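You operate a simulated robot arm through the tools that you are given. There is no shell and no other tool.

Carry out the task below with a simulated two-armed robot. There is one attempt and no reset: what you move stays moved.

## Task
Blow the M6 cylinder clean in the orange box at about 4 bar, then shut and bleed the air.
Fine: clear lid shut for blowing and left shut; the cylinder stays in the box; bleed with the blue button till the gauge is at nought; leave the pressure knob as set, the trap knob and the other cylinders. Set down upright: what you pick out. Where these are worked on the way, their far stop is far enough and under half their travel is too little: clear lid.

Only the result counts: the job must be done as asked and must still hold three seconds after the hand-in. Knocking over, shifting, dropping, spilling or breaking anything else fails it. A push-on lid holds only when it is set on centred and level and pressed home; a screw cap is set on level and turned clockwise until tight.

## Robot
Two 7-joint arms with fingered hands on one trunk that stands fixed in place. Base frame: the origin is at the foot of the trunk, x ahead of it, y to its left, z up. Units: mm, rad, N and s.
The left shoulder is at [60, 166, 952], the right one opposite. With the tool pointing down near the work surface each hand reaches from about 360 to 860 mm from the base axis, measured 20 degrees to its own side. Payload 5 kg a hand.
The TCP of each hand is the grasp point between the finger pads, 32 mm short of the fingertips. In the tool frame z runs along the fingers and y along their closing line. The gripper opens to 160 mm. The gripper's body begins 89 mm behind the TCP. The gripper is a hand of 3 fingers: y runs from the thumb to the fingers, the wrist lies at [0, 0, -267] in the tool frame, and closing takes about 1.5 s.
Orientation is that of the tool frame in the base frame, as a unit quaternion [w, x, y, z]. With the fingers straight down and closing along the base's y, the tool's x points along the base's -x, its y along +y and its z along -z.

## Interface
- The arms move only by the tool servo_tool. It takes "left_plan", "right_plan" or both (then of equal length, played together; a hand with none holds still); each is a list of rows, each a list of 3 entries, a list of its own where there are three numbers: the shift along the tool's x, y, z in units of 20 mm (1.0 is 20 mm), then the turn, a rotation vector about the tool's x, y, z in units of 6 degrees (1.0 is 6 degrees), then the gripper command, from -1 (shut) to 1 (fully open), values between in proportion. In form: [[[x, y, z], [ax, ay, az], grip], ...]. A call has 1 to 20 rows; each row shifts and turns the commanded pose from where the row before left it, along the tool's axes as they then stand. A call with a number of a shift or a turn outside -1 to 1 is refused whole. Each row takes 0.2 s and may step no farther than 50 mm and 0.15 rad from the row before; otherwise, or with a gripper value out of range, the whole call is refused. A pose out of reach is approached as far as the arm can. The call stops where the force on the tool passes 90 N (or 10 N more than at its start, if that is more) or the arm is blocked; 0.2 s more then pass. The fingers move at their own pace (about 45 mm/s each) and stop on an object; they squeeze with about 25 N. The grip force told is the motor's: it shows also when the fingers shut on nothing. Time passes only in rows, and 0.2 s behind the last, so rows that do not move let the fingers close. It gives the time, the measured TCP pose, the force on the tool (base axes), the opening and the grip force at its end, in the units of the frame above (readings bear some noise), with the torque about the TCP (base axes, N m) and any sound that the robot's microphone picked up.
- Cameras (640 x 400 px; columns grow to the right, rows downward): "scene" is now at [28.2, -69.8, 1617.5]; the picture's right is [-0.75, -0.66, 0.00], its down [-0.32, 0.37, -0.87] and it looks along [0.58, -0.65, -0.49] (base axes); focal length 223 px, centre (320, 200). "left" rides on the left gripper at [-65, -4, -116] in its tool frame; the picture's right is [0.06, -1.00, 0.00], its down [0.87, 0.05, -0.49] and it looks along [0.49, 0.03, 0.87] (tool axes); focal length 261 px, centre (320, 200). "right" rides on the right gripper at [65, -4, -116] in its tool frame; the picture's right is [0.06, 1.00, 0.00], its down [-0.87, 0.05, -0.49] and it looks along [-0.49, 0.03, 0.87] (tool axes); focal length 261 px, centre (320, 200).
- get_image(camera): a new picture of that camera. It takes no simulated time.
- slide_trunk(by): slides the trunk up (or, below 0, down) by that many mm; the arms and the scene camera ride with it, the base frame stays. It gives what a move gives, with no picture.
- grasp_type(shape, hand): the hand has 3 fingers and takes this shape, open, in about a second: jaw (thumb against the fingers, like two jaws); tri (thumb and two fingers); tip (a fingertip pinch); poke (one finger out to press); point (the index stretched); flat (the hand flat); cup (the hand cupped); fist (a fist). The gripper value then closes the fingers along that shape, each until it touches; the sizes above hold for jaw. It gives what a move gives, with no picture.
- head_to(pan, tilt): turns the head with the scene camera to pan (to the left, within 1.501 rad either way) and tilt (down, from -0.506 to 1.204), counted from straight ahead of the robot. It gives what a move gives.
- probe_pixels(camera, pixels): for up to 12 pixels [column, row] of the newest picture of that camera ("zoom" is the newest enlarged one), the place [x, y, z] in the base frame of the surface seen there, good to about 2 mm. It takes no simulated time.
- inspect(camera, box): a new picture of the part [left, top, right, bottom] of that camera's present view, enlarged. It takes no simulated time.
- sign_off(): hands the job in; it is judged then, once.

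Unless the task says otherwise, let go and move clear before handing in.

The tools are called after ">>>" as a command line: name --argument value ..., lists and objects as JSON in quotes. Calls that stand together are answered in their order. servo_tool: Moves the arms, as the interface text tells. Its arguments: {"type":"object","properties":{"left_plan":{"type":"array","items":{"type":"array"}},"right_plan":{"type":"array","items":{"type":"array"}}},"required":[]} The other tools are called the same way: slide_trunk (by) slides the trunk up or down; grasp_type (shape, hand) gives the hand a shape; head_to (pan, tilt) turns the head that bears the scene camera; get_image (camera) takes a picture; probe_pixels (camera, pixels) gives the place of the surface under pixels of a picture; inspect (camera, box) takes an enlarged picture of a part of a camera's view; sign_off () hands the job in.

At the start:

```text
clock: 0.0
left_eef_pos: [363.0, -56.6, 1429.9]
left_tcp_rot: [0.0, 0.0, 1.0, 0.0]
left_contact_force: [0.2, 0.4, 0.0]
left_wrist_torque: [-0.01, 0.01, 0.02]
left_finger_gap: 159.9
left_finger_force: 0.1
left_shape: jaw
right_eef_pos: [275.5, -356.1, 1429.7]
right_tcp_rot: [0.001, 0.0, 1.0, 0.0]
right_contact_force: [-0.9, -0.2, -0.8]
right_wrist_torque: [-0.01, 0.01, 0.01]
right_finger_gap: 160.0
right_finger_force: 0.0
right_shape: jaw
trunk travel left (down, up): [-500.0, 90.0]
head pan, tilt: [-0.85, 0.511]
```

scene: 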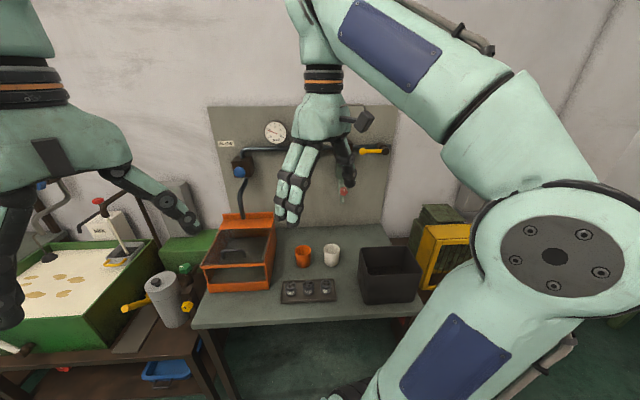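
right: 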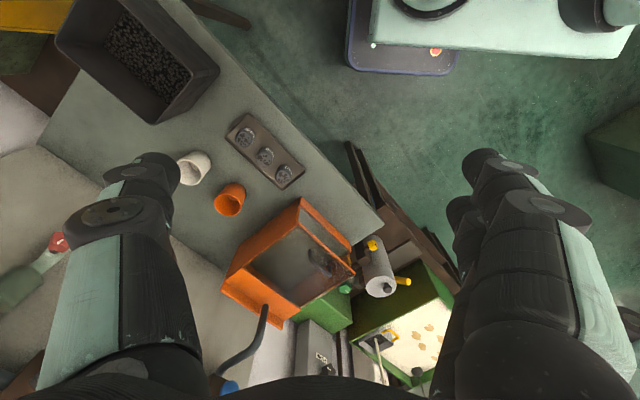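
left: 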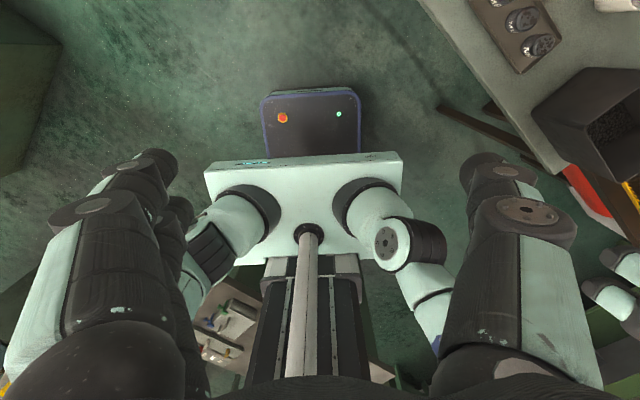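

The scene picture shows an orange box near pixel (240,255), a gauge at (275,132), a blue button near (240,170), and a yellow valve handle near (373,151). I'll enlarge these parts before moving.

>>> inspect --camera "scene" --box '[190, 90, 400, 220]'

>>> inspect --camera "scene" --box '[190, 200, 350, 310]'

>>> inspect --camera "right" --box '[170, 90, 430, 400]'

```text
3.05 times, centred on (295, 155) of scene
```

zoom: 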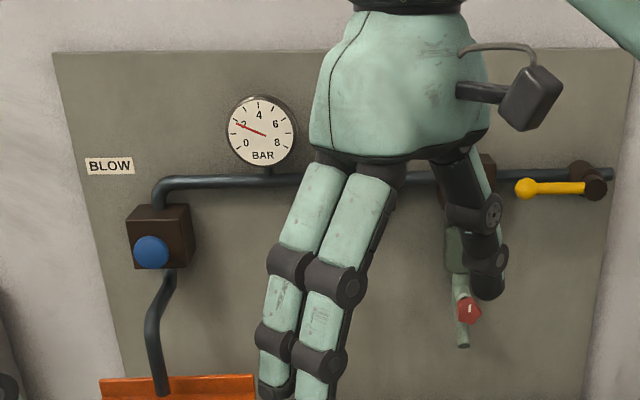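

```text
3.64 times, centred on (270, 255) of scene
```

zoom: 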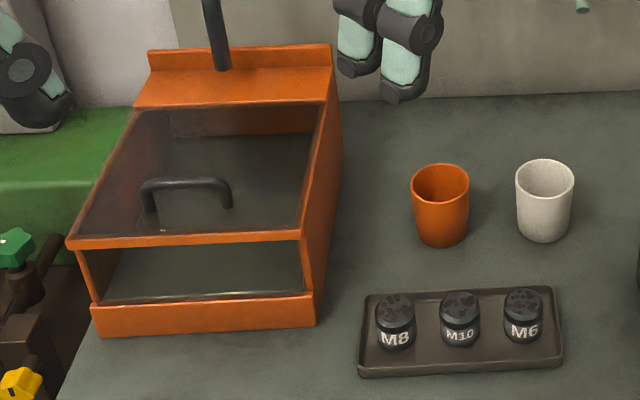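

```text
1.29 times, centred on (300, 245) of right
```

zoom: 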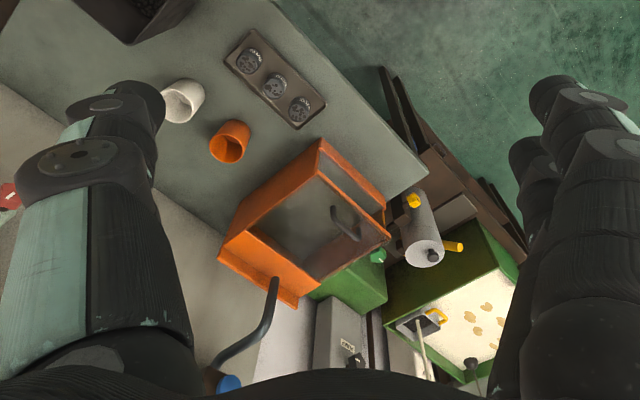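

The gauge needle seems to point near 2 in the enlarged picture, and the right hand hides the middle of the panel. I'll zoom in on the gauge, the valves and the cylinders, and probe key places.

>>> inspect --camera "scene" --box '[255, 112, 303, 152]'

>>> inspect --camera "scene" --box '[330, 130, 400, 215]'

>>> probe_pixels --camera "scene" --pixels '[[240, 172], [275, 132], [362, 152], [388, 150], [345, 190], [291, 282], [308, 282], [326, 280], [212, 262], [265, 261], [240, 218], [303, 248]]'

```text
10.00 times, centred on (279, 132) of scene
```

zoom: 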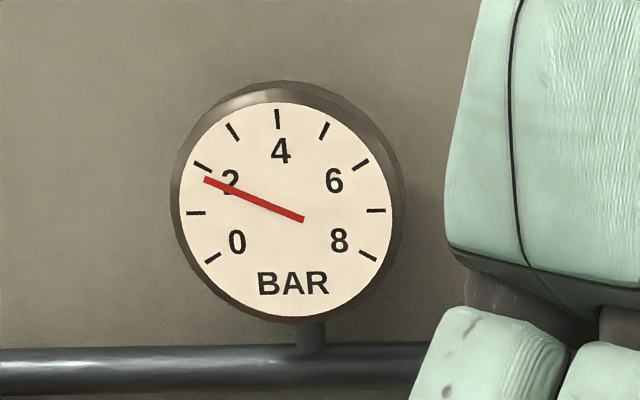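

```text
4.71 times, centred on (365, 172) of scene
```

zoom: 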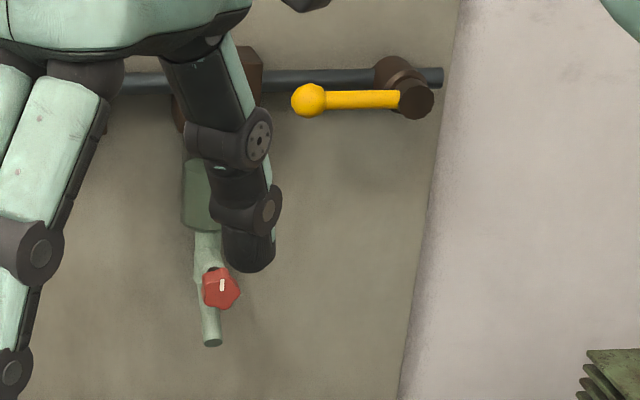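

```text
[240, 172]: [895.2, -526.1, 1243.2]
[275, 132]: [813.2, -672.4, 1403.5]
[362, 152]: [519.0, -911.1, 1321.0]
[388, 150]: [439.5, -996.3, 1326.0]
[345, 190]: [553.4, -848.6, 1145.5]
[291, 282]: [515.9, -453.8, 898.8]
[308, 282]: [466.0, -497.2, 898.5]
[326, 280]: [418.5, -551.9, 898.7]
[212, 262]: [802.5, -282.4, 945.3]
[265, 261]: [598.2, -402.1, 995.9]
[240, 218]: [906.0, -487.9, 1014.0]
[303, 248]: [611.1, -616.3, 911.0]
```

The bench is turned with the panel facing the camera, and the gauge needle sits at about 1.8–2 bar. Now I'll zoom in on the box, the cylinder tray and the valve.

>>> inspect --camera "scene" --box '[195, 205, 285, 300]'

>>> inspect --camera "scene" --box '[275, 268, 345, 308]'

>>> inspect --camera "right" --box '[210, 190, 370, 330]'

>>> probe_pixels --camera "scene" --pixels '[[207, 264], [268, 260], [208, 291], [268, 287], [220, 275], [250, 275], [230, 250], [243, 250], [223, 230], [272, 228], [270, 245], [240, 262]]'

```text
4.21 times, centred on (240, 252) of scene
```

zoom: 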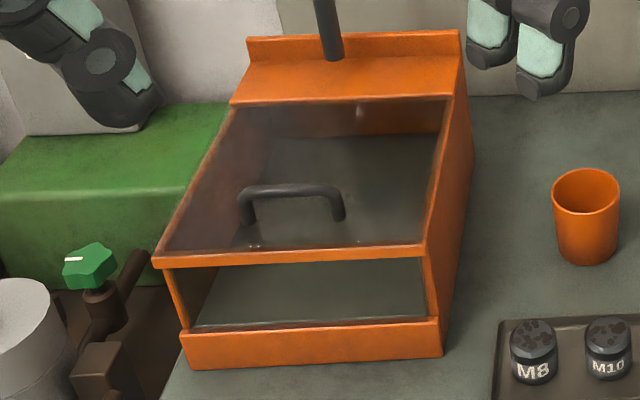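

```text
9.14 times, centred on (310, 288) of scene
```

zoom: 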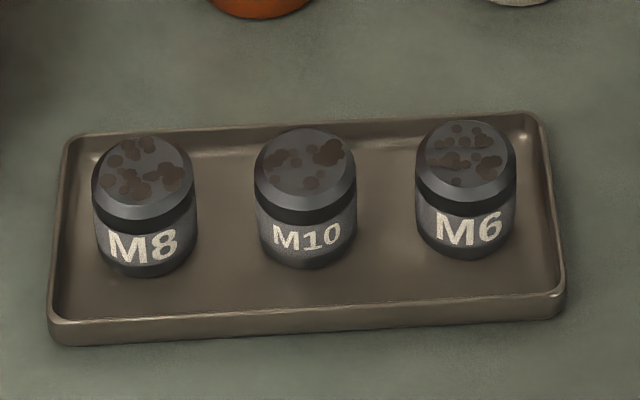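

```text
2.86 times, centred on (290, 260) of right
```

zoom: 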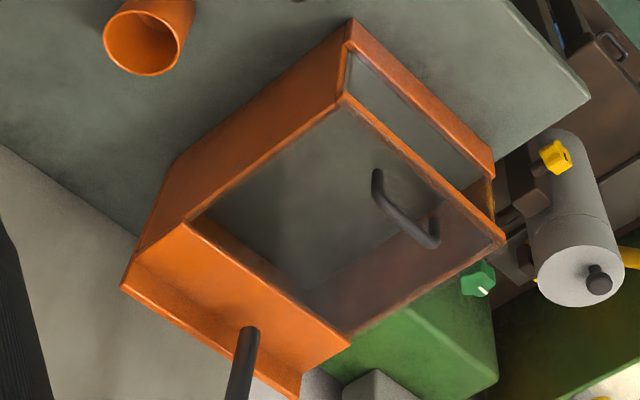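

```text
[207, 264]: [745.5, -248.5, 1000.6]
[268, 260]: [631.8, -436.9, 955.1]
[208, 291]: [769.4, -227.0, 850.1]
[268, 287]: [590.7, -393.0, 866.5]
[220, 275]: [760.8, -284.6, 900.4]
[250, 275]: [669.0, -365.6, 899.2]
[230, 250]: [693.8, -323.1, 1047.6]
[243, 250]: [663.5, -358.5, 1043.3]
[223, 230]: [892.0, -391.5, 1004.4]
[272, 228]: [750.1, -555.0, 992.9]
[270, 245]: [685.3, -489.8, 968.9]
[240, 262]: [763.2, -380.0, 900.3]
```

The box is about 230 mm wide with its lid at z≈1000, a handle bar at z≈1045 and a floor at z≈900. I'll move the right hand over the box for a closer look, which also clears the view of the panel.

>>> servo_tool --right_plan '[[[-0.9375, 0, 0.54], [0, 0, 0], 0.0], [[-0.9375, 0, 0.54], [0, 0, 0], 0.0], [[-0.9375, 0, 0.54], [0, 0, 0], 0.0], [[-0.9375, 0, 0.54], [0, 0, 0], 0.0], [[-0.9375, 0, 0.54], [0, 0, 0], 0.0], [[-0.9375, 0, 0.54], [0, 0, 0], 0.0], [[-0.9375, 0, 0.54], [0, 0, 0], 0.0], [[-0.9375, 0, 0.54], [0, 0, 0], 0.0], [[-0.9375, 0, 0.54], [0, 0, 0], 0.0], [[-0.9375, 0, 0.54], [0, 0, 0], 0.0], [[-0.9375, 0, 0.54], [0, 0, 0], 0.0], [[-0.9375, 0, 0.54], [0, 0, 0], 0.0]]'

>>> get_image --camera "right"

>>> get_image --camera "scene"

```text
clock: 2.6
left_eef_pos: [364.8, -56.0, 1428.8]
left_tcp_rot: [0.0, 0.001, 1.0, 0.0]
left_contact_force: [0.9, -0.1, 0.3]
left_wrist_torque: [-0.01, 0.04, 0.0]
left_finger_gap: 160.1
left_finger_force: 0.0
left_shape: jaw
right_eef_pos: [499.9, -354.6, 1300.6]
right_tcp_rot: [0.0, 0.001, 1.0, 0.001]
right_contact_force: [-0.4, 0.5, 0.8]
right_wrist_torque: [0.03, 0.02, 0.02]
right_finger_gap: 80.9
right_finger_force: 0.0
right_shape: jaw
trunk travel left (down, up): [-500.0, 90.0]
head pan, tilt: [-0.85, 0.511]
```

```text
taken
```

right: 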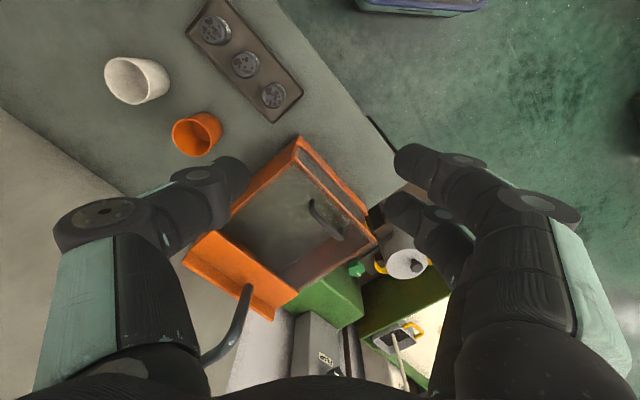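

```text
taken
```

scene: 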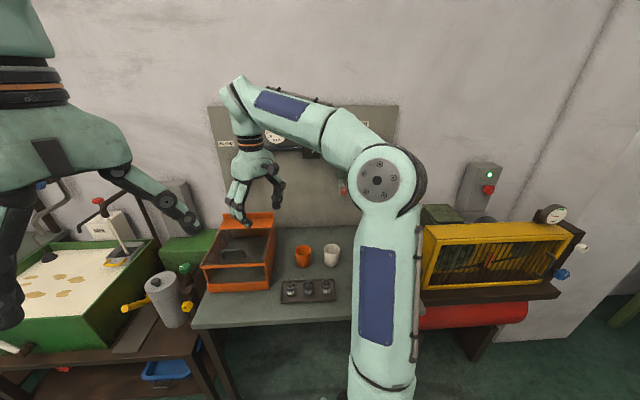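

The right camera now sees the box from above, with the handle near (325,218). I'll zoom in there and probe the lid, the handle and the rim.

>>> inspect --camera "right" --box '[170, 120, 400, 330]'

>>> probe_pixels --camera "right" --pixels '[[312, 204], [325, 220], [340, 238], [298, 142], [372, 240], [294, 160], [364, 247], [215, 238], [290, 283], [300, 220], [242, 290], [270, 305]]'

```text
1.90 times, centred on (285, 225) of right
```

zoom: 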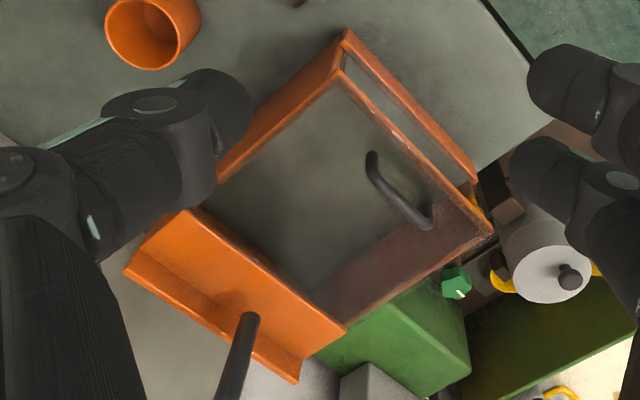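

```text
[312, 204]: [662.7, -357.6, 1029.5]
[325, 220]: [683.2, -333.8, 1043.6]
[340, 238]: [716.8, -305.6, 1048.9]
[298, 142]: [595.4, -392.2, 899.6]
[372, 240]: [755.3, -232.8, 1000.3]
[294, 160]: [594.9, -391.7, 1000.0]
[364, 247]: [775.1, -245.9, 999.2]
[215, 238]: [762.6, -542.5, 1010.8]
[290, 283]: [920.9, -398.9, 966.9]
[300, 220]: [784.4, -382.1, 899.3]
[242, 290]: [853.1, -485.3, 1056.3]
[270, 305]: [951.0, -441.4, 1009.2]
```

The box and tray line up at 45° to the base: the box front is at bench depth v≈698 and the handle bar at v≈722, z≈1045. The arm still hides part of the panel, so I'll zoom in on what shows.

>>> inspect --camera "scene" --box '[290, 95, 410, 215]'

>>> inspect --camera "scene" --box '[200, 95, 300, 200]'

```text
3.33 times, centred on (350, 155) of scene
```

zoom: 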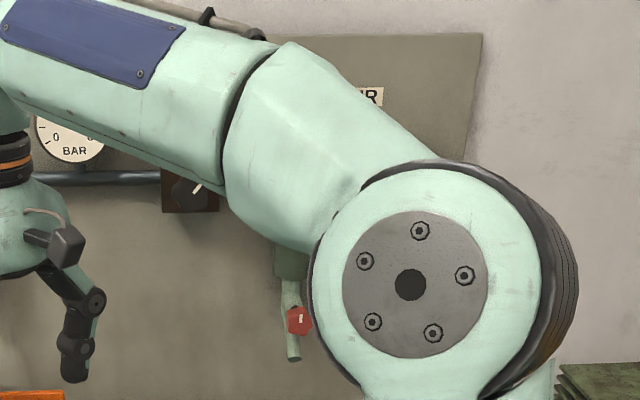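

```text
3.81 times, centred on (250, 148) of scene
```

zoom: 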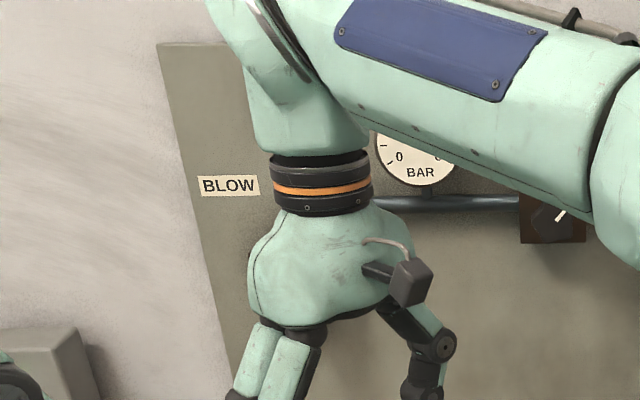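

The pressure knob is black with a white mark, beside the gauge, and the trap drain is red. I'll bring the right hand above the M6 cylinder, turned 45° to match the bench, which should also open the view of the panel.

>>> servo_tool --right_plan '[[[0.373, -0.895, 0.909], [0, 0, 0], 0.0], [[0.373, -0.895, 0.909], [0, 0, 0], 0.0], [[0.373, -0.895, 0.909], [0, 0, 0], 0.0], [[0.373, -0.895, 0.909], [0, 0, 0], 0.0], [[0.373, -0.895, 0.909], [0, 0, 0], 0.0], [[0.373, -0.895, 0.909], [0, 0, 0], 0.0], [[0.373, -0.895, 0.909], [0, 0, 0], 0.0], [[0.373, -0.895, 0.909], [0, 0, 0], 0.0], [[0.373, -0.895, 0.909], [0, 0, 0], 0.0], [[0.373, -0.895, 0.909], [0, 0, 0], 0.0], [[0.373, -0.895, 0.909], [0, 0, 0], 0.0], [[0, 0, 0], [0, 0, -0.9375], 0.0], [[0, 0, 0], [0, 0, -0.9375], 0.0], [[0, 0, 0], [0, 0, -0.9375], 0.0], [[0, 0, 0], [0, 0, -0.9375], 0.0], [[0, 0, 0], [0, 0, -0.9375], 0.0], [[0, 0, 0], [0, 0, -0.9375], 0.0], [[0, 0, 0], [0, 0, -0.9375], 0.0], [[0, 0, 0], [0, 0, -0.9375], 0.0]]'

>>> get_image --camera "right"

>>> get_image --camera "scene"

```text
clock: 6.8
left_eef_pos: [363.1, -55.4, 1430.2]
left_tcp_rot: [0.001, 0.001, 1.0, -0.001]
left_contact_force: [-0.1, -0.3, -0.8]
left_wrist_torque: [0.0, 0.01, 0.01]
left_finger_gap: 160.1
left_finger_force: 0.0
left_shape: jaw
right_eef_pos: [443.7, -521.5, 1092.6]
right_tcp_rot: [-0.015, -0.375, 0.927, 0.003]
right_contact_force: [0.0, 0.4, 0.6]
right_wrist_torque: [-0.05, -0.02, 0.0]
right_finger_gap: 80.5
right_finger_force: 0.0
right_shape: jaw
right hand out of reach, approached as far as the arm can: row 18, 19
trunk travel left (down, up): [-500.0, 90.0]
head pan, tilt: [-0.85, 0.511]
stopped in row 19 (right hand): the arm was blocked; the commanded pose is now the measured one
```

```text
taken
```

right: 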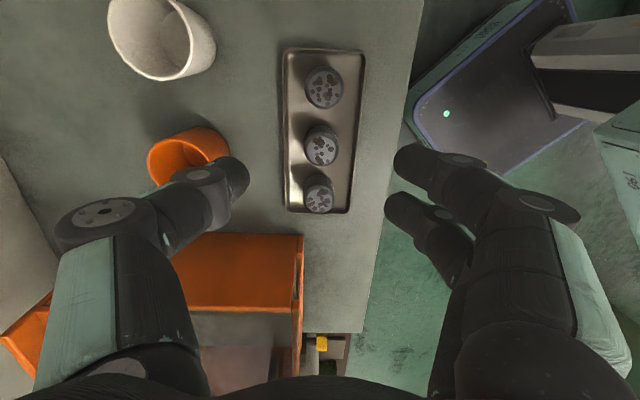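

```text
taken
```

scene: 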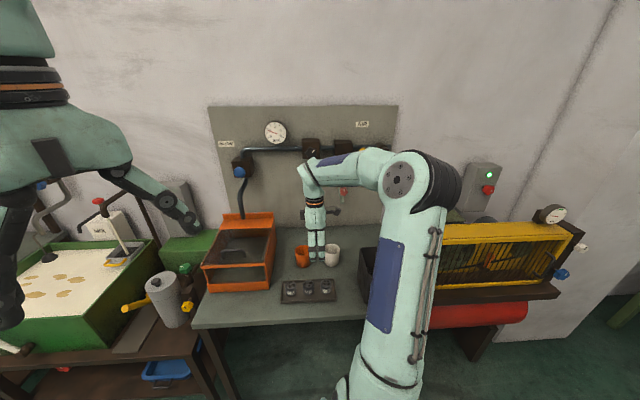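

The right arm ran into a joint limit near 44° yaw, so I'll use a smaller yaw for this hand. The panel is more visible now, so I'll zoom in on it and probe the cylinders in the right camera, M6 being the one furthest from the box near (325,85).

>>> inspect --camera "scene" --box '[200, 95, 410, 215]'

>>> inspect --camera "right" --box '[260, 30, 390, 220]'

>>> probe_pixels --camera "right" --pixels '[[325, 88], [309, 88], [341, 88], [325, 72], [325, 104], [321, 148], [319, 195], [298, 100], [352, 100], [340, 55], [300, 55], [390, 150]]'

```text
3.05 times, centred on (305, 155) of scene
```

zoom: 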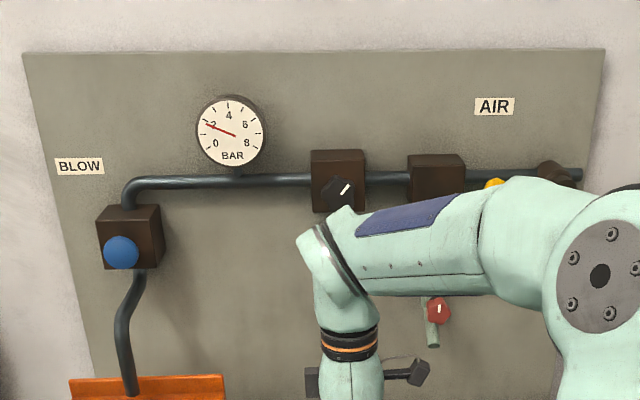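

```text
2.11 times, centred on (325, 125) of right
```

zoom: 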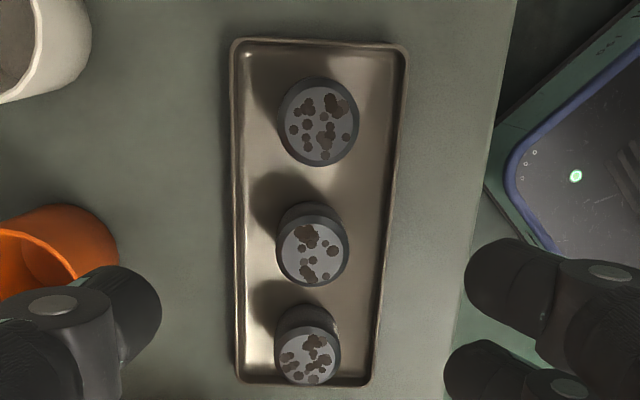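

```text
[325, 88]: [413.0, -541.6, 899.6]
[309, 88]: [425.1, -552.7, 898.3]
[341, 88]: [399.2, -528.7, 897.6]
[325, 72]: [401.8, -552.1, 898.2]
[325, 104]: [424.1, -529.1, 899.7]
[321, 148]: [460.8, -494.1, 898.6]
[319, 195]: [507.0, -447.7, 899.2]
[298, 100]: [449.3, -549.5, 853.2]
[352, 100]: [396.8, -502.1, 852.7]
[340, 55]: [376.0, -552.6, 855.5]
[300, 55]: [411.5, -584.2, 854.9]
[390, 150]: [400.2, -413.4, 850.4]
```

The cylinders are about 46 mm tall with their tops at z≈899 (M6 centre (413,-541)), and the tray floor is at z≈853. I'll lift the right hand and turn it the other way, towards -135° yaw, to find a wrist pose that closes across the handle bar.

>>> servo_tool --right_plan '[[[0, 0, -1], [0, 0, 1], 0.0], [[0, 0, -1], [0, 0, 1], 0.0], [[0, 0, -1], [0, 0, 1], 0.0], [[0, 0, -1], [0, 0, 1], 0.0], [[0, 0, -1], [0, 0, 1], 0.0], [[0, 0, -1], [0, 0, 1], 0.0], [[0, 0, 0], [0, 0, 1], 0.0], [[0, 0, 0], [0, 0, 1], 0.0], [[0, 0, 0], [0, 0, 1], 0.0], [[0, 0, 0], [0, 0, 1], 0.0], [[0, 0, 0], [0, 0, 1], 0.0], [[0, 0, 0], [0, 0, 1], 0.0], [[0, 0, 0], [0, 0, 1], 0.0], [[0, 0, 0], [0, 0, 1], 0.0], [[0, 0, 0], [0, 0, 1], 0.0], [[0, 0, 0], [0, 0, 1], 0.0], [[0, 0, 0], [0, 0, 1], 0.0], [[0, 0, 0], [0, 0, 1], 0.0], [[0, 0, 0], [0, 0, 1], 0.0], [[0, 0, 0], [0, 0, 1], 0.0]]'

>>> get_image --camera "scene"

```text
clock: 11.0
left_eef_pos: [364.6, -56.2, 1430.1]
left_tcp_rot: [0.0, 0.0, 1.0, 0.0]
left_contact_force: [-0.1, 0.3, 0.5]
left_wrist_torque: [0.02, 0.02, 0.04]
left_finger_gap: 160.0
left_finger_force: 0.1
left_shape: jaw
right_eef_pos: [449.3, -520.0, 1210.9]
right_tcp_rot: [-0.011, 0.616, 0.788, -0.012]
right_contact_force: [-0.2, 0.3, 0.3]
right_wrist_torque: [-0.03, 0.0, -0.01]
right_finger_gap: 80.3
right_finger_force: 0.0
right_shape: jaw
trunk travel left (down, up): [-500.0, 90.0]
head pan, tilt: [-0.85, 0.511]
```

```text
taken
```

scene: 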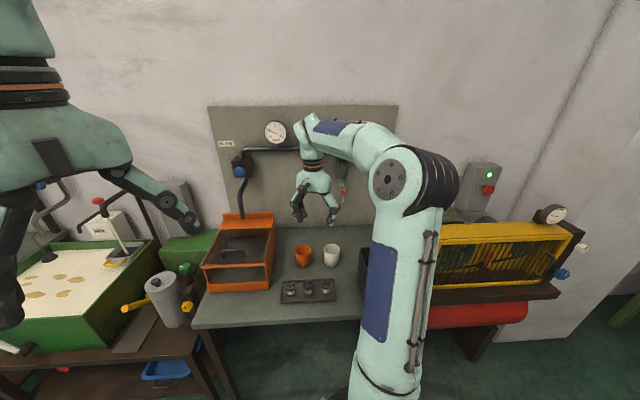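

The turn went smoothly; yaw is now about -76°. I'll finish turning to -135° and move the hand along the bench towards the box at z≈1210.

>>> servo_tool --right_plan '[[[0, 0, 0], [0, 0, 0.98], 0.0], [[0, 0, 0], [0, 0, 0.98], 0.0], [[0, 0, 0], [0, 0, 0.98], 0.0], [[0, 0, 0], [0, 0, 0.98], 0.0], [[0, 0, 0], [0, 0, 0.98], 0.0], [[0, 0, 0], [0, 0, 0.98], 0.0], [[0, 0, 0], [0, 0, 0.98], 0.0], [[0, 0, 0], [0, 0, 0.98], 0.0], [[0, 0, 0], [0, 0, 0.98], 0.0], [[0, 0, 0], [0, 0, 0.98], 0.0], [[1, 0, 0], [0, 0, 0], 0.0], [[1, 0, 0], [0, 0, 0], 0.0], [[1, 0, 0], [0, 0, 0], 0.0], [[1, 0, 0], [0, 0, 0], 0.0], [[1, 0, 0], [0, 0, 0], 0.0], [[1, 0, 0], [0, 0, 0], 0.0], [[1, 0, 0], [0, 0, 0], 0.0], [[1, 0, 0], [0, 0, 0], 0.0], [[1, 0, 0], [0, 0, 0], 0.0], [[1, 0, 0], [0, 0, 0], 0.0]]'

>>> get_image --camera "scene"

>>> get_image --camera "right"

```text
clock: 15.2
left_eef_pos: [363.8, -55.9, 1430.2]
left_tcp_rot: [0.0, 0.0, 1.0, 0.0]
left_contact_force: [0.5, 1.1, -0.8]
left_wrist_torque: [0.0, 0.01, 0.0]
left_finger_gap: 160.0
left_finger_force: 0.0
left_shape: jaw
right_eef_pos: [588.2, -378.4, 1206.2]
right_tcp_rot: [-0.004, 0.923, 0.385, -0.016]
right_contact_force: [0.8, 0.8, -0.5]
right_wrist_torque: [0.0, 0.01, 0.0]
right_finger_gap: 80.6
right_finger_force: 0.1
right_shape: jaw
trunk travel left (down, up): [-500.0, 90.0]
head pan, tilt: [-0.85, 0.511]
```

```text
taken
```

scene: 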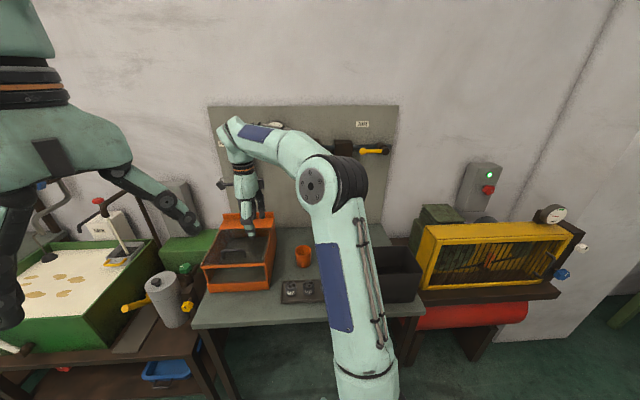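

```text
taken
```

right: 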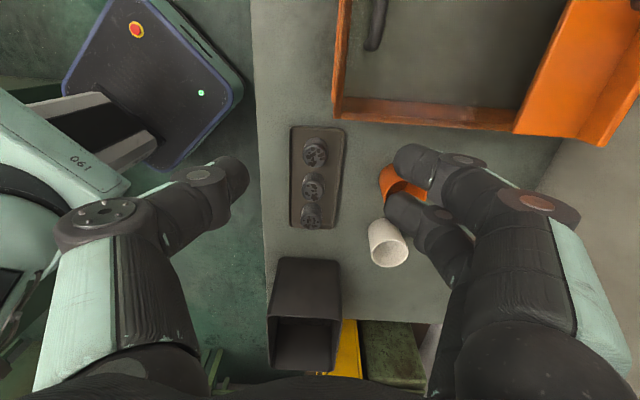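

The -135° yaw works. Now I'll tilt the tool 45° towards the panel and bring it to a pre-grasp 100 mm up and in front of the lid handle, with the fingers narrowed.

>>> servo_tool --right_plan '[[[0.6725, 0, 0], [-0.9375, 0, 0], -0.65], [[0.6725, 0, 0], [-0.9375, 0, 0], -0.65], [[0.6725, 0, 0], [-0.9375, 0, 0], -0.65], [[0.6725, 0, 0], [-0.9375, 0, 0], -0.65], [[0.6725, 0, 0], [-0.9375, 0, 0], -0.65], [[0.6725, 0, 0], [-0.9375, 0, 0], -0.65], [[0.6725, 0, 0], [-0.9375, 0, 0], -0.65], [[0.6725, 0, 0], [-0.9375, 0, 0], -0.65], [[0, -0.88, 0.42], [0, 0, 0], -0.65], [[0, -0.88, 0.42], [0, 0, 0], -0.65], [[0, -0.88, 0.42], [0, 0, 0], -0.65], [[0, -0.88, 0.42], [0, 0, 0], -0.65], [[0, -0.88, 0.42], [0, 0, 0], -0.65]]'

>>> get_image --camera "scene"

>>> get_image --camera "right"

```text
clock: 18.0
left_eef_pos: [364.4, -56.4, 1430.3]
left_tcp_rot: [0.001, 0.0, 1.0, 0.0]
left_contact_force: [0.8, -0.5, -0.7]
left_wrist_torque: [-0.03, -0.03, 0.03]
left_finger_gap: 159.7
left_finger_force: 0.1
left_shape: jaw
right_eef_pos: [638.5, -279.3, 1112.1]
right_tcp_rot: [0.349, 0.854, 0.361, 0.133]
right_contact_force: [0.3, -0.3, -0.2]
right_wrist_torque: [0.01, 0.02, 0.0]
right_finger_gap: 28.1
right_finger_force: 0.0
right_shape: jaw
trunk travel left (down, up): [-500.0, 90.0]
head pan, tilt: [-0.85, 0.511]
```

```text
taken
```

scene: 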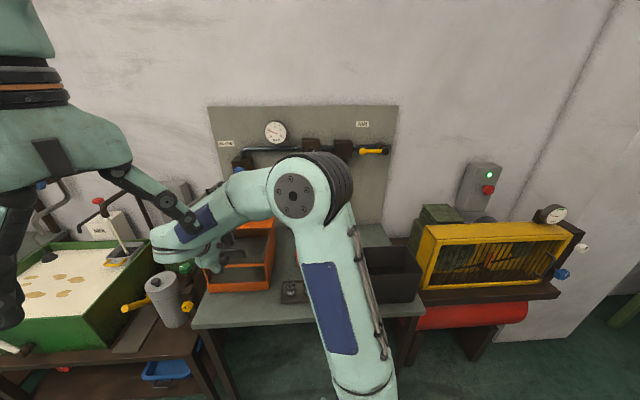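

```text
taken
```

right: 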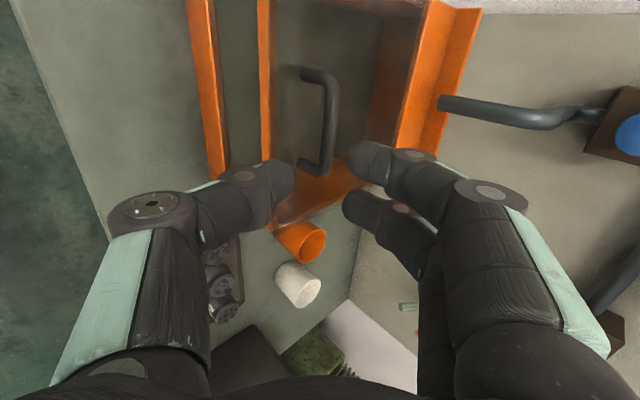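

The right camera shows the handle bar between (305,72) and (320,170), ahead of the open fingers. I'll zoom in and probe the handle and lid edges to fix the grasp.

>>> inspect --camera "right" --box '[180, 0, 480, 200]'

>>> probe_pixels --camera "right" --pixels '[[333, 90], [331, 120], [329, 150], [322, 72], [306, 72], [302, 162], [325, 172], [264, 60], [266, 120], [410, 60], [380, 60], [345, 200]]'

```text
2.00 times, centred on (330, 100) of right
```

zoom: 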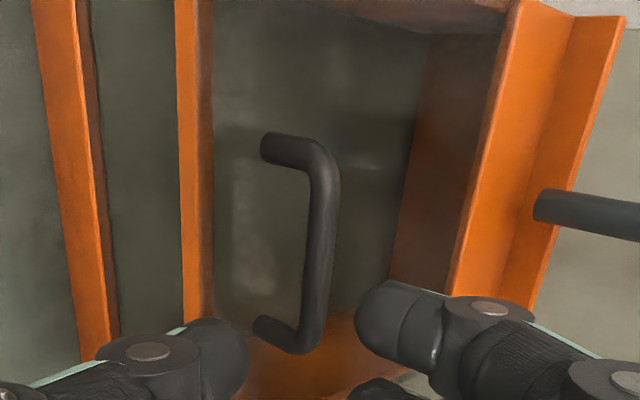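

```text
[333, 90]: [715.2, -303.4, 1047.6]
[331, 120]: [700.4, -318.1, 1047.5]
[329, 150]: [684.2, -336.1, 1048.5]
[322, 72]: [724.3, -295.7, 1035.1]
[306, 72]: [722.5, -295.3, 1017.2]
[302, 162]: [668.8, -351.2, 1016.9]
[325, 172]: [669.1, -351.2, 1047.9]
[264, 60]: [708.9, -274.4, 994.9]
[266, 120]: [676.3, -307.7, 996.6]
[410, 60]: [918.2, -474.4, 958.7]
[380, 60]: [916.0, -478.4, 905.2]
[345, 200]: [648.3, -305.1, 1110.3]
```

The bar is at v≈720, z≈1042, between u≈-302 and -224, and the tool is aligned. I'll advance along the tool axis in two steps, checking before closing.

>>> servo_tool --right_plan '[[[0.06, 0.03, 0.8], [0, 0, 0], -0.65], [[0.06, 0.03, 0.8], [0, 0, 0], -0.65], [[0.06, 0.03, 0.8], [0, 0, 0], -0.65], [[0.06, 0.03, 0.8], [0, 0, 0], -0.65]]'

>>> get_image --camera "right"

```text
clock: 19.0
left_eef_pos: [363.9, -56.6, 1428.8]
left_tcp_rot: [0.0, 0.0, 1.0, 0.0]
left_contact_force: [0.7, 0.4, -0.3]
left_wrist_torque: [-0.04, 0.0, 0.01]
left_finger_gap: 160.0
left_finger_force: 0.0
left_shape: jaw
right_eef_pos: [674.2, -309.3, 1068.5]
right_tcp_rot: [0.351, 0.854, 0.361, 0.133]
right_contact_force: [-0.6, -0.7, 0.2]
right_wrist_torque: [-0.01, 0.05, -0.01]
right_finger_gap: 28.2
right_finger_force: 0.0
right_shape: jaw
trunk travel left (down, up): [-500.0, 90.0]
head pan, tilt: [-0.85, 0.511]
```

```text
taken
```

right: 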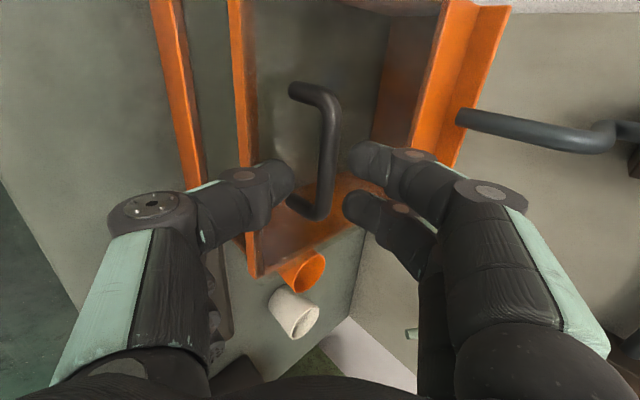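

The fingers straddle the bar with the thumb on its front-lower side. I'll advance the last 28 mm and close on the bar.

>>> servo_tool --right_plan '[[[0, 0, 0.5], [0, 0, 0], -0.65], [[0, 0, 0.5], [0, 0, 0], -0.65], [[0, 0, 0.4], [0, 0, 0], -0.65], [[0, 0, 0], [0, 0, 0], -1], [[0, 0, 0], [0, 0, 0], -1], [[0, 0, 0], [0, 0, 0], -1], [[0, 0, 0], [0, 0, 0], -1]]'

>>> get_image --camera "right"

```text
clock: 20.6
left_eef_pos: [365.4, -57.0, 1429.7]
left_tcp_rot: [0.0, 0.0, 1.0, 0.0]
left_contact_force: [0.9, 0.2, -0.2]
left_wrist_torque: [-0.02, 0.0, -0.01]
left_finger_gap: 159.8
left_finger_force: 0.0
left_shape: jaw
right_eef_pos: [688.7, -324.8, 1046.9]
right_tcp_rot: [0.35, 0.854, 0.361, 0.132]
right_contact_force: [11.6, -8.3, 1.6]
right_wrist_torque: [-0.09, -0.11, 0.03]
right_finger_gap: 3.1
right_finger_force: 25.8
right_shape: jaw
trunk travel left (down, up): [-500.0, 90.0]
head pan, tilt: [-0.85, 0.511]
```

```text
taken
```

right: 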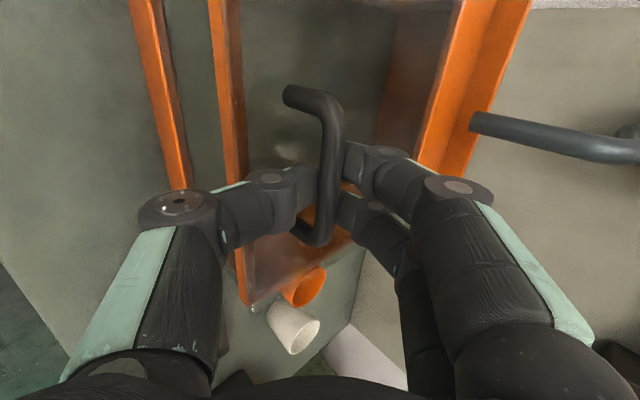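

The hand reports a grip force of 26 N on the bar. Reach will be short when the lid is fully raised, so I'll let go, back off, raise the trunk 90 mm and then return.

>>> servo_tool --right_plan '[[[0, 0, 0], [0, 0, 0], -0.65], [[0, 0, 0], [0, 0, 0], -0.65], [[0, 0, 0], [0, 0, 0], -0.65], [[0, 0, -0.8], [0, 0, 0], -0.65], [[0, 0, -0.8], [0, 0, 0], -0.65], [[0, 0, -0.8], [0, 0, 0], -0.65], [[0, 0, -0.8], [0, 0, 0], -0.65], [[0, 0, -0.8], [0, 0, 0], -0.65]]'

>>> slide_trunk --by 90

>>> get_image --camera "right"

>>> get_image --camera "scene"

```text
clock: 22.4
left_eef_pos: [363.7, -56.8, 1430.3]
left_tcp_rot: [0.001, 0.0, 1.0, 0.0]
left_contact_force: [0.4, 0.3, -0.3]
left_wrist_torque: [0.02, -0.01, 0.02]
left_finger_gap: 159.8
left_finger_force: 0.1
left_shape: jaw
right_eef_pos: [649.3, -283.1, 1105.7]
right_tcp_rot: [0.349, 0.855, 0.361, 0.132]
right_contact_force: [-0.5, 0.1, -0.5]
right_wrist_torque: [-0.02, 0.0, 0.01]
right_finger_gap: 27.5
right_finger_force: 0.1
right_shape: jaw
trunk travel left (down, up): [-500.0, 90.0]
head pan, tilt: [-0.85, 0.511]
```

```text
clock: 23.6
left_eef_pos: [363.9, -56.3, 1519.7]
left_tcp_rot: [-0.001, 0.0, 1.0, 0.001]
left_contact_force: [-0.1, -0.1, -0.3]
left_wrist_torque: [0.01, 0.03, 0.01]
left_finger_gap: 160.0
left_finger_force: 0.1
left_shape: jaw
right_eef_pos: [649.7, -281.7, 1195.8]
right_tcp_rot: [0.349, 0.854, 0.361, 0.132]
right_contact_force: [0.3, 0.3, 0.0]
right_wrist_torque: [0.02, -0.03, 0.02]
right_finger_gap: 27.8
right_finger_force: 0.1
right_shape: jaw
trunk travel left (down, up): [-590.0, 0.0]
head pan, tilt: [-0.85, 0.511]
```

```text
taken
```

right: 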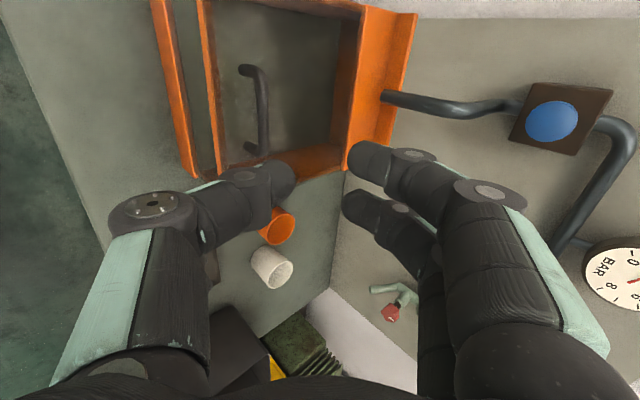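

```text
taken
```

scene: 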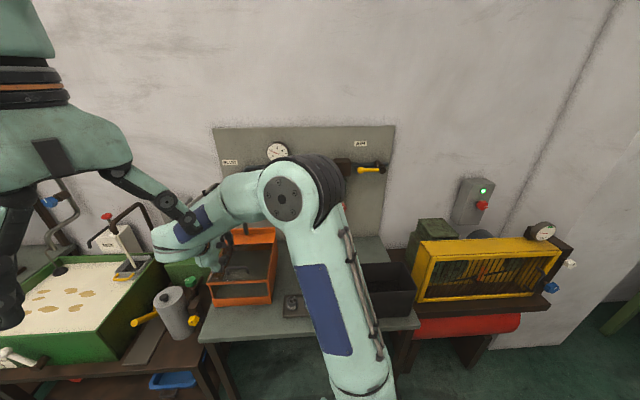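

The trunk is up 90 mm; the TCP is at v≈659, z≈1196. I'll return to the approach line, advance onto the bar and close.

>>> servo_tool --right_plan '[[[0, -0.62, 0.86], [0, 0, 0], -0.65], [[0, -0.62, 0.86], [0, 0, 0], -0.65], [[0, -0.62, 0.86], [0, 0, 0], -0.65], [[0, -0.62, 0.86], [0, 0, 0], -0.65], [[0, -0.62, 0.86], [0, 0, 0], -0.65], [[0, 0, 0.78], [0, 0, 0], -0.65], [[0, 0, 0.78], [0, 0, 0], -0.65], [[0, 0, 0.78], [0, 0, 0], -0.65], [[0, 0, 0.78], [0, 0, 0], -0.65], [[0, 0, 0], [0, 0, 0], -1], [[0, 0, 0], [0, 0, 0], -1], [[0, 0, 0], [0, 0, 0], -1], [[0, 0, 0], [0, 0, 0], -1], [[0, 0, 0], [0, 0, 0], -1]]'

>>> inspect --camera "right" --box '[180, 50, 480, 280]'

```text
clock: 26.6
left_eef_pos: [366.0, -58.7, 1519.5]
left_tcp_rot: [0.0, -0.001, 1.0, 0.0]
left_contact_force: [0.4, 1.0, -0.5]
left_wrist_torque: [0.01, -0.02, 0.0]
left_finger_gap: 159.9
left_finger_force: 0.0
left_shape: jaw
right_eef_pos: [687.4, -327.9, 1043.8]
right_tcp_rot: [0.35, 0.855, 0.36, 0.132]
right_contact_force: [12.0, -11.0, 1.0]
right_wrist_torque: [-0.06, -0.08, 0.0]
right_finger_gap: 0.1
right_finger_force: 25.4
right_shape: jaw
trunk travel left (down, up): [-590.0, 0.0]
head pan, tilt: [-0.85, 0.511]
```

```text
1.74 times, centred on (330, 165) of right
```

zoom: 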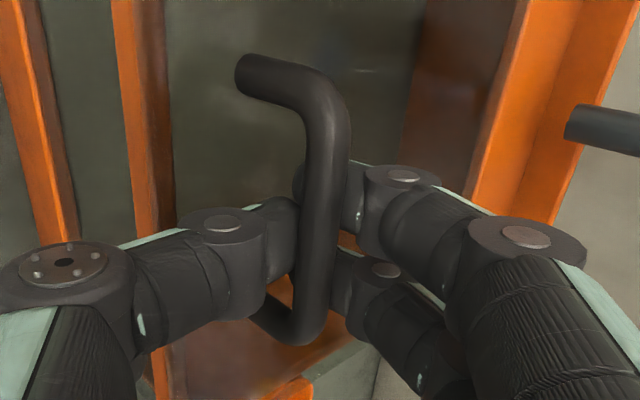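

The fingers close around the bar like a ring (TCP at v≈718, z≈1044, bar caged). I'll swing the lid up along its hinge arc for the first 30° and check.

>>> servo_tool --right_plan '[[[0, 0.72, -0.4], [0, 0, 0], -1], [[0, 0.72, -0.4], [0, 0, 0], -1], [[0, 0.78, -0.27], [0, 0, 0], -1], [[0, 0.78, -0.27], [0, 0, 0], -1], [[0, 0.81, -0.13], [0, 0, 0], -1], [[0, 0.81, -0.13], [0, 0, 0], -1]]'

>>> get_image --camera "right"

>>> get_image --camera "scene"

```text
clock: 28.1
left_eef_pos: [360.3, -56.1, 1520.8]
left_tcp_rot: [0.0, 0.0, 1.0, 0.0]
left_contact_force: [0.8, -0.7, 0.7]
left_wrist_torque: [-0.02, -0.02, -0.02]
left_finger_gap: 159.8
left_finger_force: 0.1
left_shape: jaw
right_eef_pos: [717.4, -354.5, 1134.2]
right_tcp_rot: [0.349, 0.854, 0.362, 0.133]
right_contact_force: [-30.1, 4.8, -2.1]
right_wrist_torque: [1.87, 2.42, 0.3]
right_finger_gap: 0.0
right_finger_force: 25.0
right_shape: jaw
trunk travel left (down, up): [-590.0, 0.0]
head pan, tilt: [-0.85, 0.511]
```

```text
taken
```

right: 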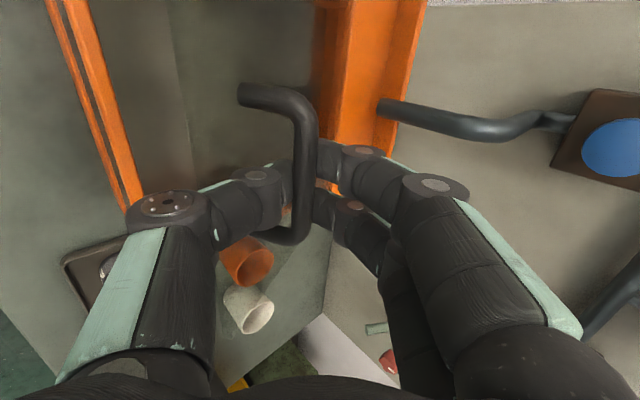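

```text
taken
```

scene: 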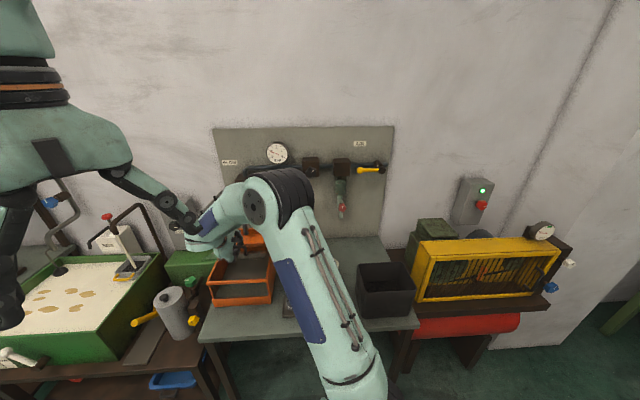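

The lid is rising; the readings (Δv≈40, Δz≈90) suggest a hinge at v≈930. I'll continue the arc with that radius for another 25°.

>>> servo_tool --right_plan '[[[0, 0.885, -0.35], [0, 0, 0], -1], [[0, 0.93, -0.02], [0, 0, 0], -1], [[0, 0.925, 0.06], [0, 0, 0], -1], [[0, 0.92, 0.14], [0, 0, 0], -1], [[0, 0.9, 0.215], [0, 0, 0], -1]]'

>>> get_image --camera "right"

>>> get_image --camera "scene"

```text
clock: 29.2
left_eef_pos: [353.6, -52.3, 1522.4]
left_tcp_rot: [0.004, 0.0, 1.0, -0.001]
left_contact_force: [0.3, 0.3, 0.7]
left_wrist_torque: [0.04, 0.0, 0.0]
left_finger_gap: 159.6
left_finger_force: 0.1
left_shape: jaw
right_eef_pos: [759.3, -397.3, 1203.3]
right_tcp_rot: [0.352, 0.854, 0.359, 0.135]
right_contact_force: [-58.9, 17.9, 32.6]
right_wrist_torque: [4.02, 6.34, 1.1]
right_finger_gap: 43.0
right_finger_force: 24.9
right_shape: jaw
trunk travel left (down, up): [-590.0, 0.0]
head pan, tilt: [-0.85, 0.511]
```

```text
taken
```

right: 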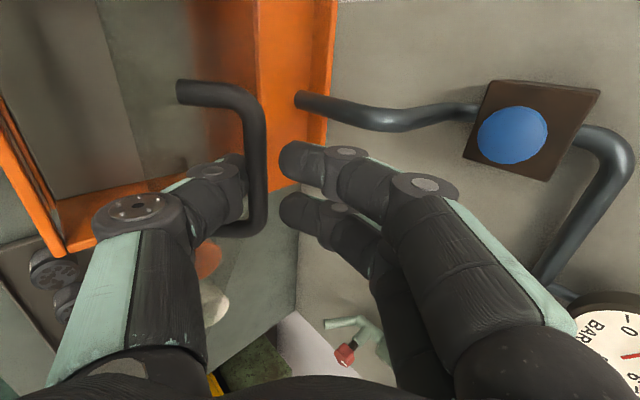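

```text
taken
```

scene: 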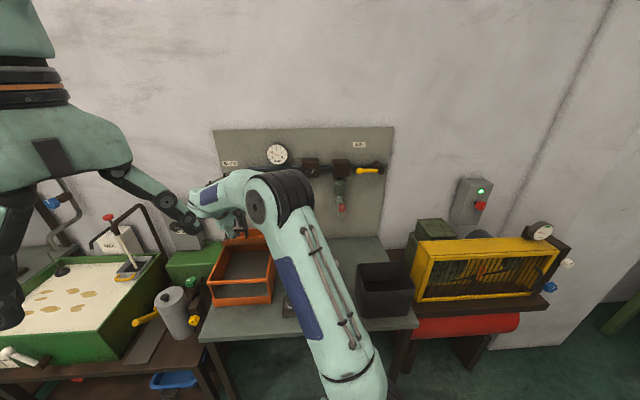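

The thumb has been pushed open (gap 43) and the force is -59 N in x, so either my arc is off or the lid is near its stop. I'll zoom in and probe the handle to find the real lid angle.

>>> inspect --camera "right" --box '[0, 0, 360, 260]'

>>> probe_pixels --camera "right" --pixels '[[240, 100], [258, 150], [256, 200], [182, 93], [200, 228], [150, 110], [170, 180], [235, 232], [60, 100], [225, 60]]'

>>> inspect --camera "scene" --box '[180, 180, 300, 310]'

```text
1.54 times, centred on (180, 130) of right
```

zoom: 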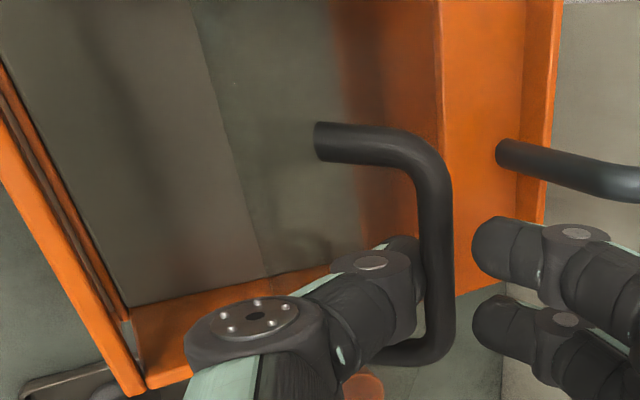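

```text
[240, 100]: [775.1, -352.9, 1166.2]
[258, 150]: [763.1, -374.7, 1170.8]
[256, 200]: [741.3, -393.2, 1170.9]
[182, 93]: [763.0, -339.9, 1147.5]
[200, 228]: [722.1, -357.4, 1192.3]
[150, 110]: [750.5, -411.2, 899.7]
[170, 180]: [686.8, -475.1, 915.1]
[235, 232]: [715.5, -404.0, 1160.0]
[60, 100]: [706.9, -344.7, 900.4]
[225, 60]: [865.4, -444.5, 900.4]
```

```text
3.08 times, centred on (240, 245) of scene
```

zoom: 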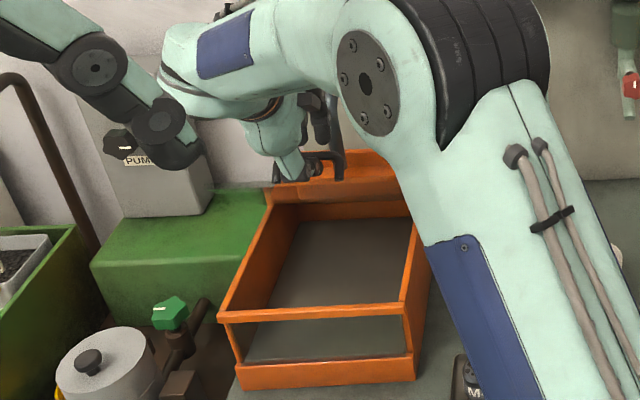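

The probes put the bar at about v≈804, z≈1167, so the lid is roughly 47° open, but the hand has run ahead of it. I'll hold still for a moment to see if the force relaxes.

>>> servo_tool --right_plan '[[[0, 0, 0], [0, 0, 0], -1], [[0, 0, 0], [0, 0, 0], -1], [[0, 0, 0], [0, 0, 0], -1], [[0, 0, 0], [0, 0, 0], -1]]'

>>> get_image --camera "right"

```text
clock: 30.2
left_eef_pos: [353.4, -51.0, 1522.5]
left_tcp_rot: [0.003, -0.001, 1.0, -0.002]
left_contact_force: [-0.4, 0.9, -0.1]
left_wrist_torque: [0.01, 0.0, 0.0]
left_finger_gap: 159.8
left_finger_force: 0.1
left_shape: jaw
right_eef_pos: [757.8, -395.3, 1202.4]
right_tcp_rot: [0.352, 0.854, 0.359, 0.135]
right_contact_force: [-61.7, 27.5, 43.6]
right_wrist_torque: [4.95, 6.43, 0.87]
right_finger_gap: 42.8
right_finger_force: 24.7
right_shape: jaw
trunk travel left (down, up): [-590.0, 0.0]
head pan, tilt: [-0.85, 0.511]
```

```text
taken
```

right: 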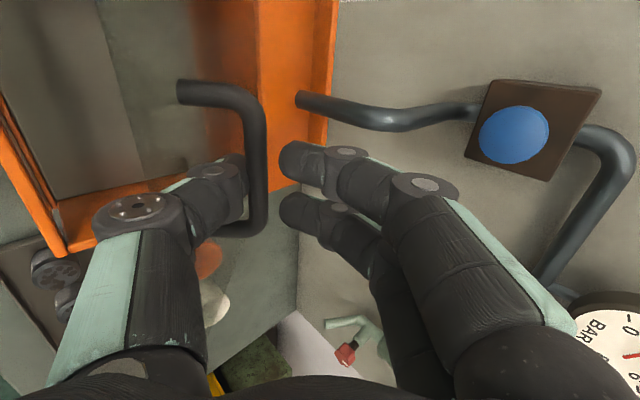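

The force stays at about 80 N while still: the lid's front edge is wedging the thumb because the hand hasn't turned with the lid. I'll turn the tool steeper by 18° and lower it slightly to relieve the wedge.

>>> servo_tool --right_plan '[[[0, -0.09, 0.42], [1, 0, 0], -1], [[0, -0.09, 0.42], [1, 0, 0], -1], [[0, -0.09, 0.42], [1, 0, 0], -1], [[0, 0, 0], [0, 0, 0], -1]]'

>>> get_image --camera "right"

>>> get_image --camera "scene"

```text
clock: 31.2
left_eef_pos: [355.7, -50.4, 1521.4]
left_tcp_rot: [0.003, 0.0, 1.0, -0.002]
left_contact_force: [-0.2, 0.2, 0.3]
left_wrist_torque: [0.04, 0.03, -0.02]
left_finger_gap: 160.0
left_finger_force: 0.1
left_shape: jaw
right_eef_pos: [770.6, -402.6, 1177.5]
right_tcp_rot: [0.212, 0.898, 0.377, 0.077]
right_contact_force: [-40.7, 23.0, 39.7]
right_wrist_torque: [2.96, 3.21, 0.35]
right_finger_gap: 2.6
right_finger_force: 24.9
right_shape: jaw
trunk travel left (down, up): [-590.0, 0.0]
head pan, tilt: [-0.85, 0.511]
```

```text
taken
```

right: 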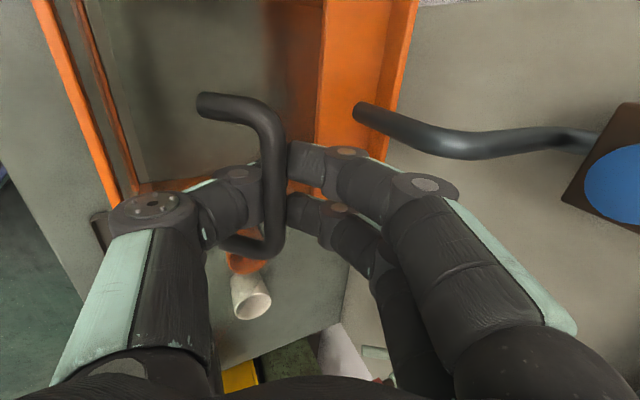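

```text
taken
```

scene: 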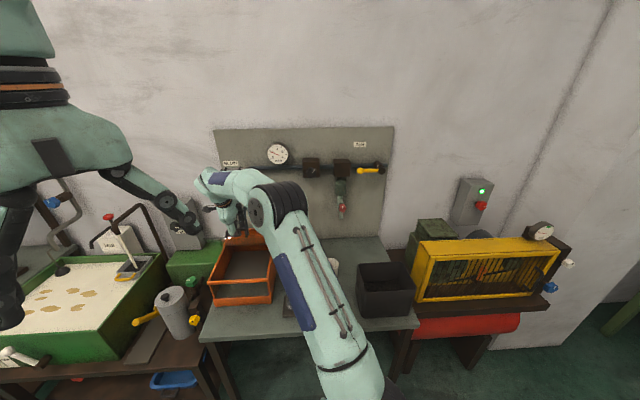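

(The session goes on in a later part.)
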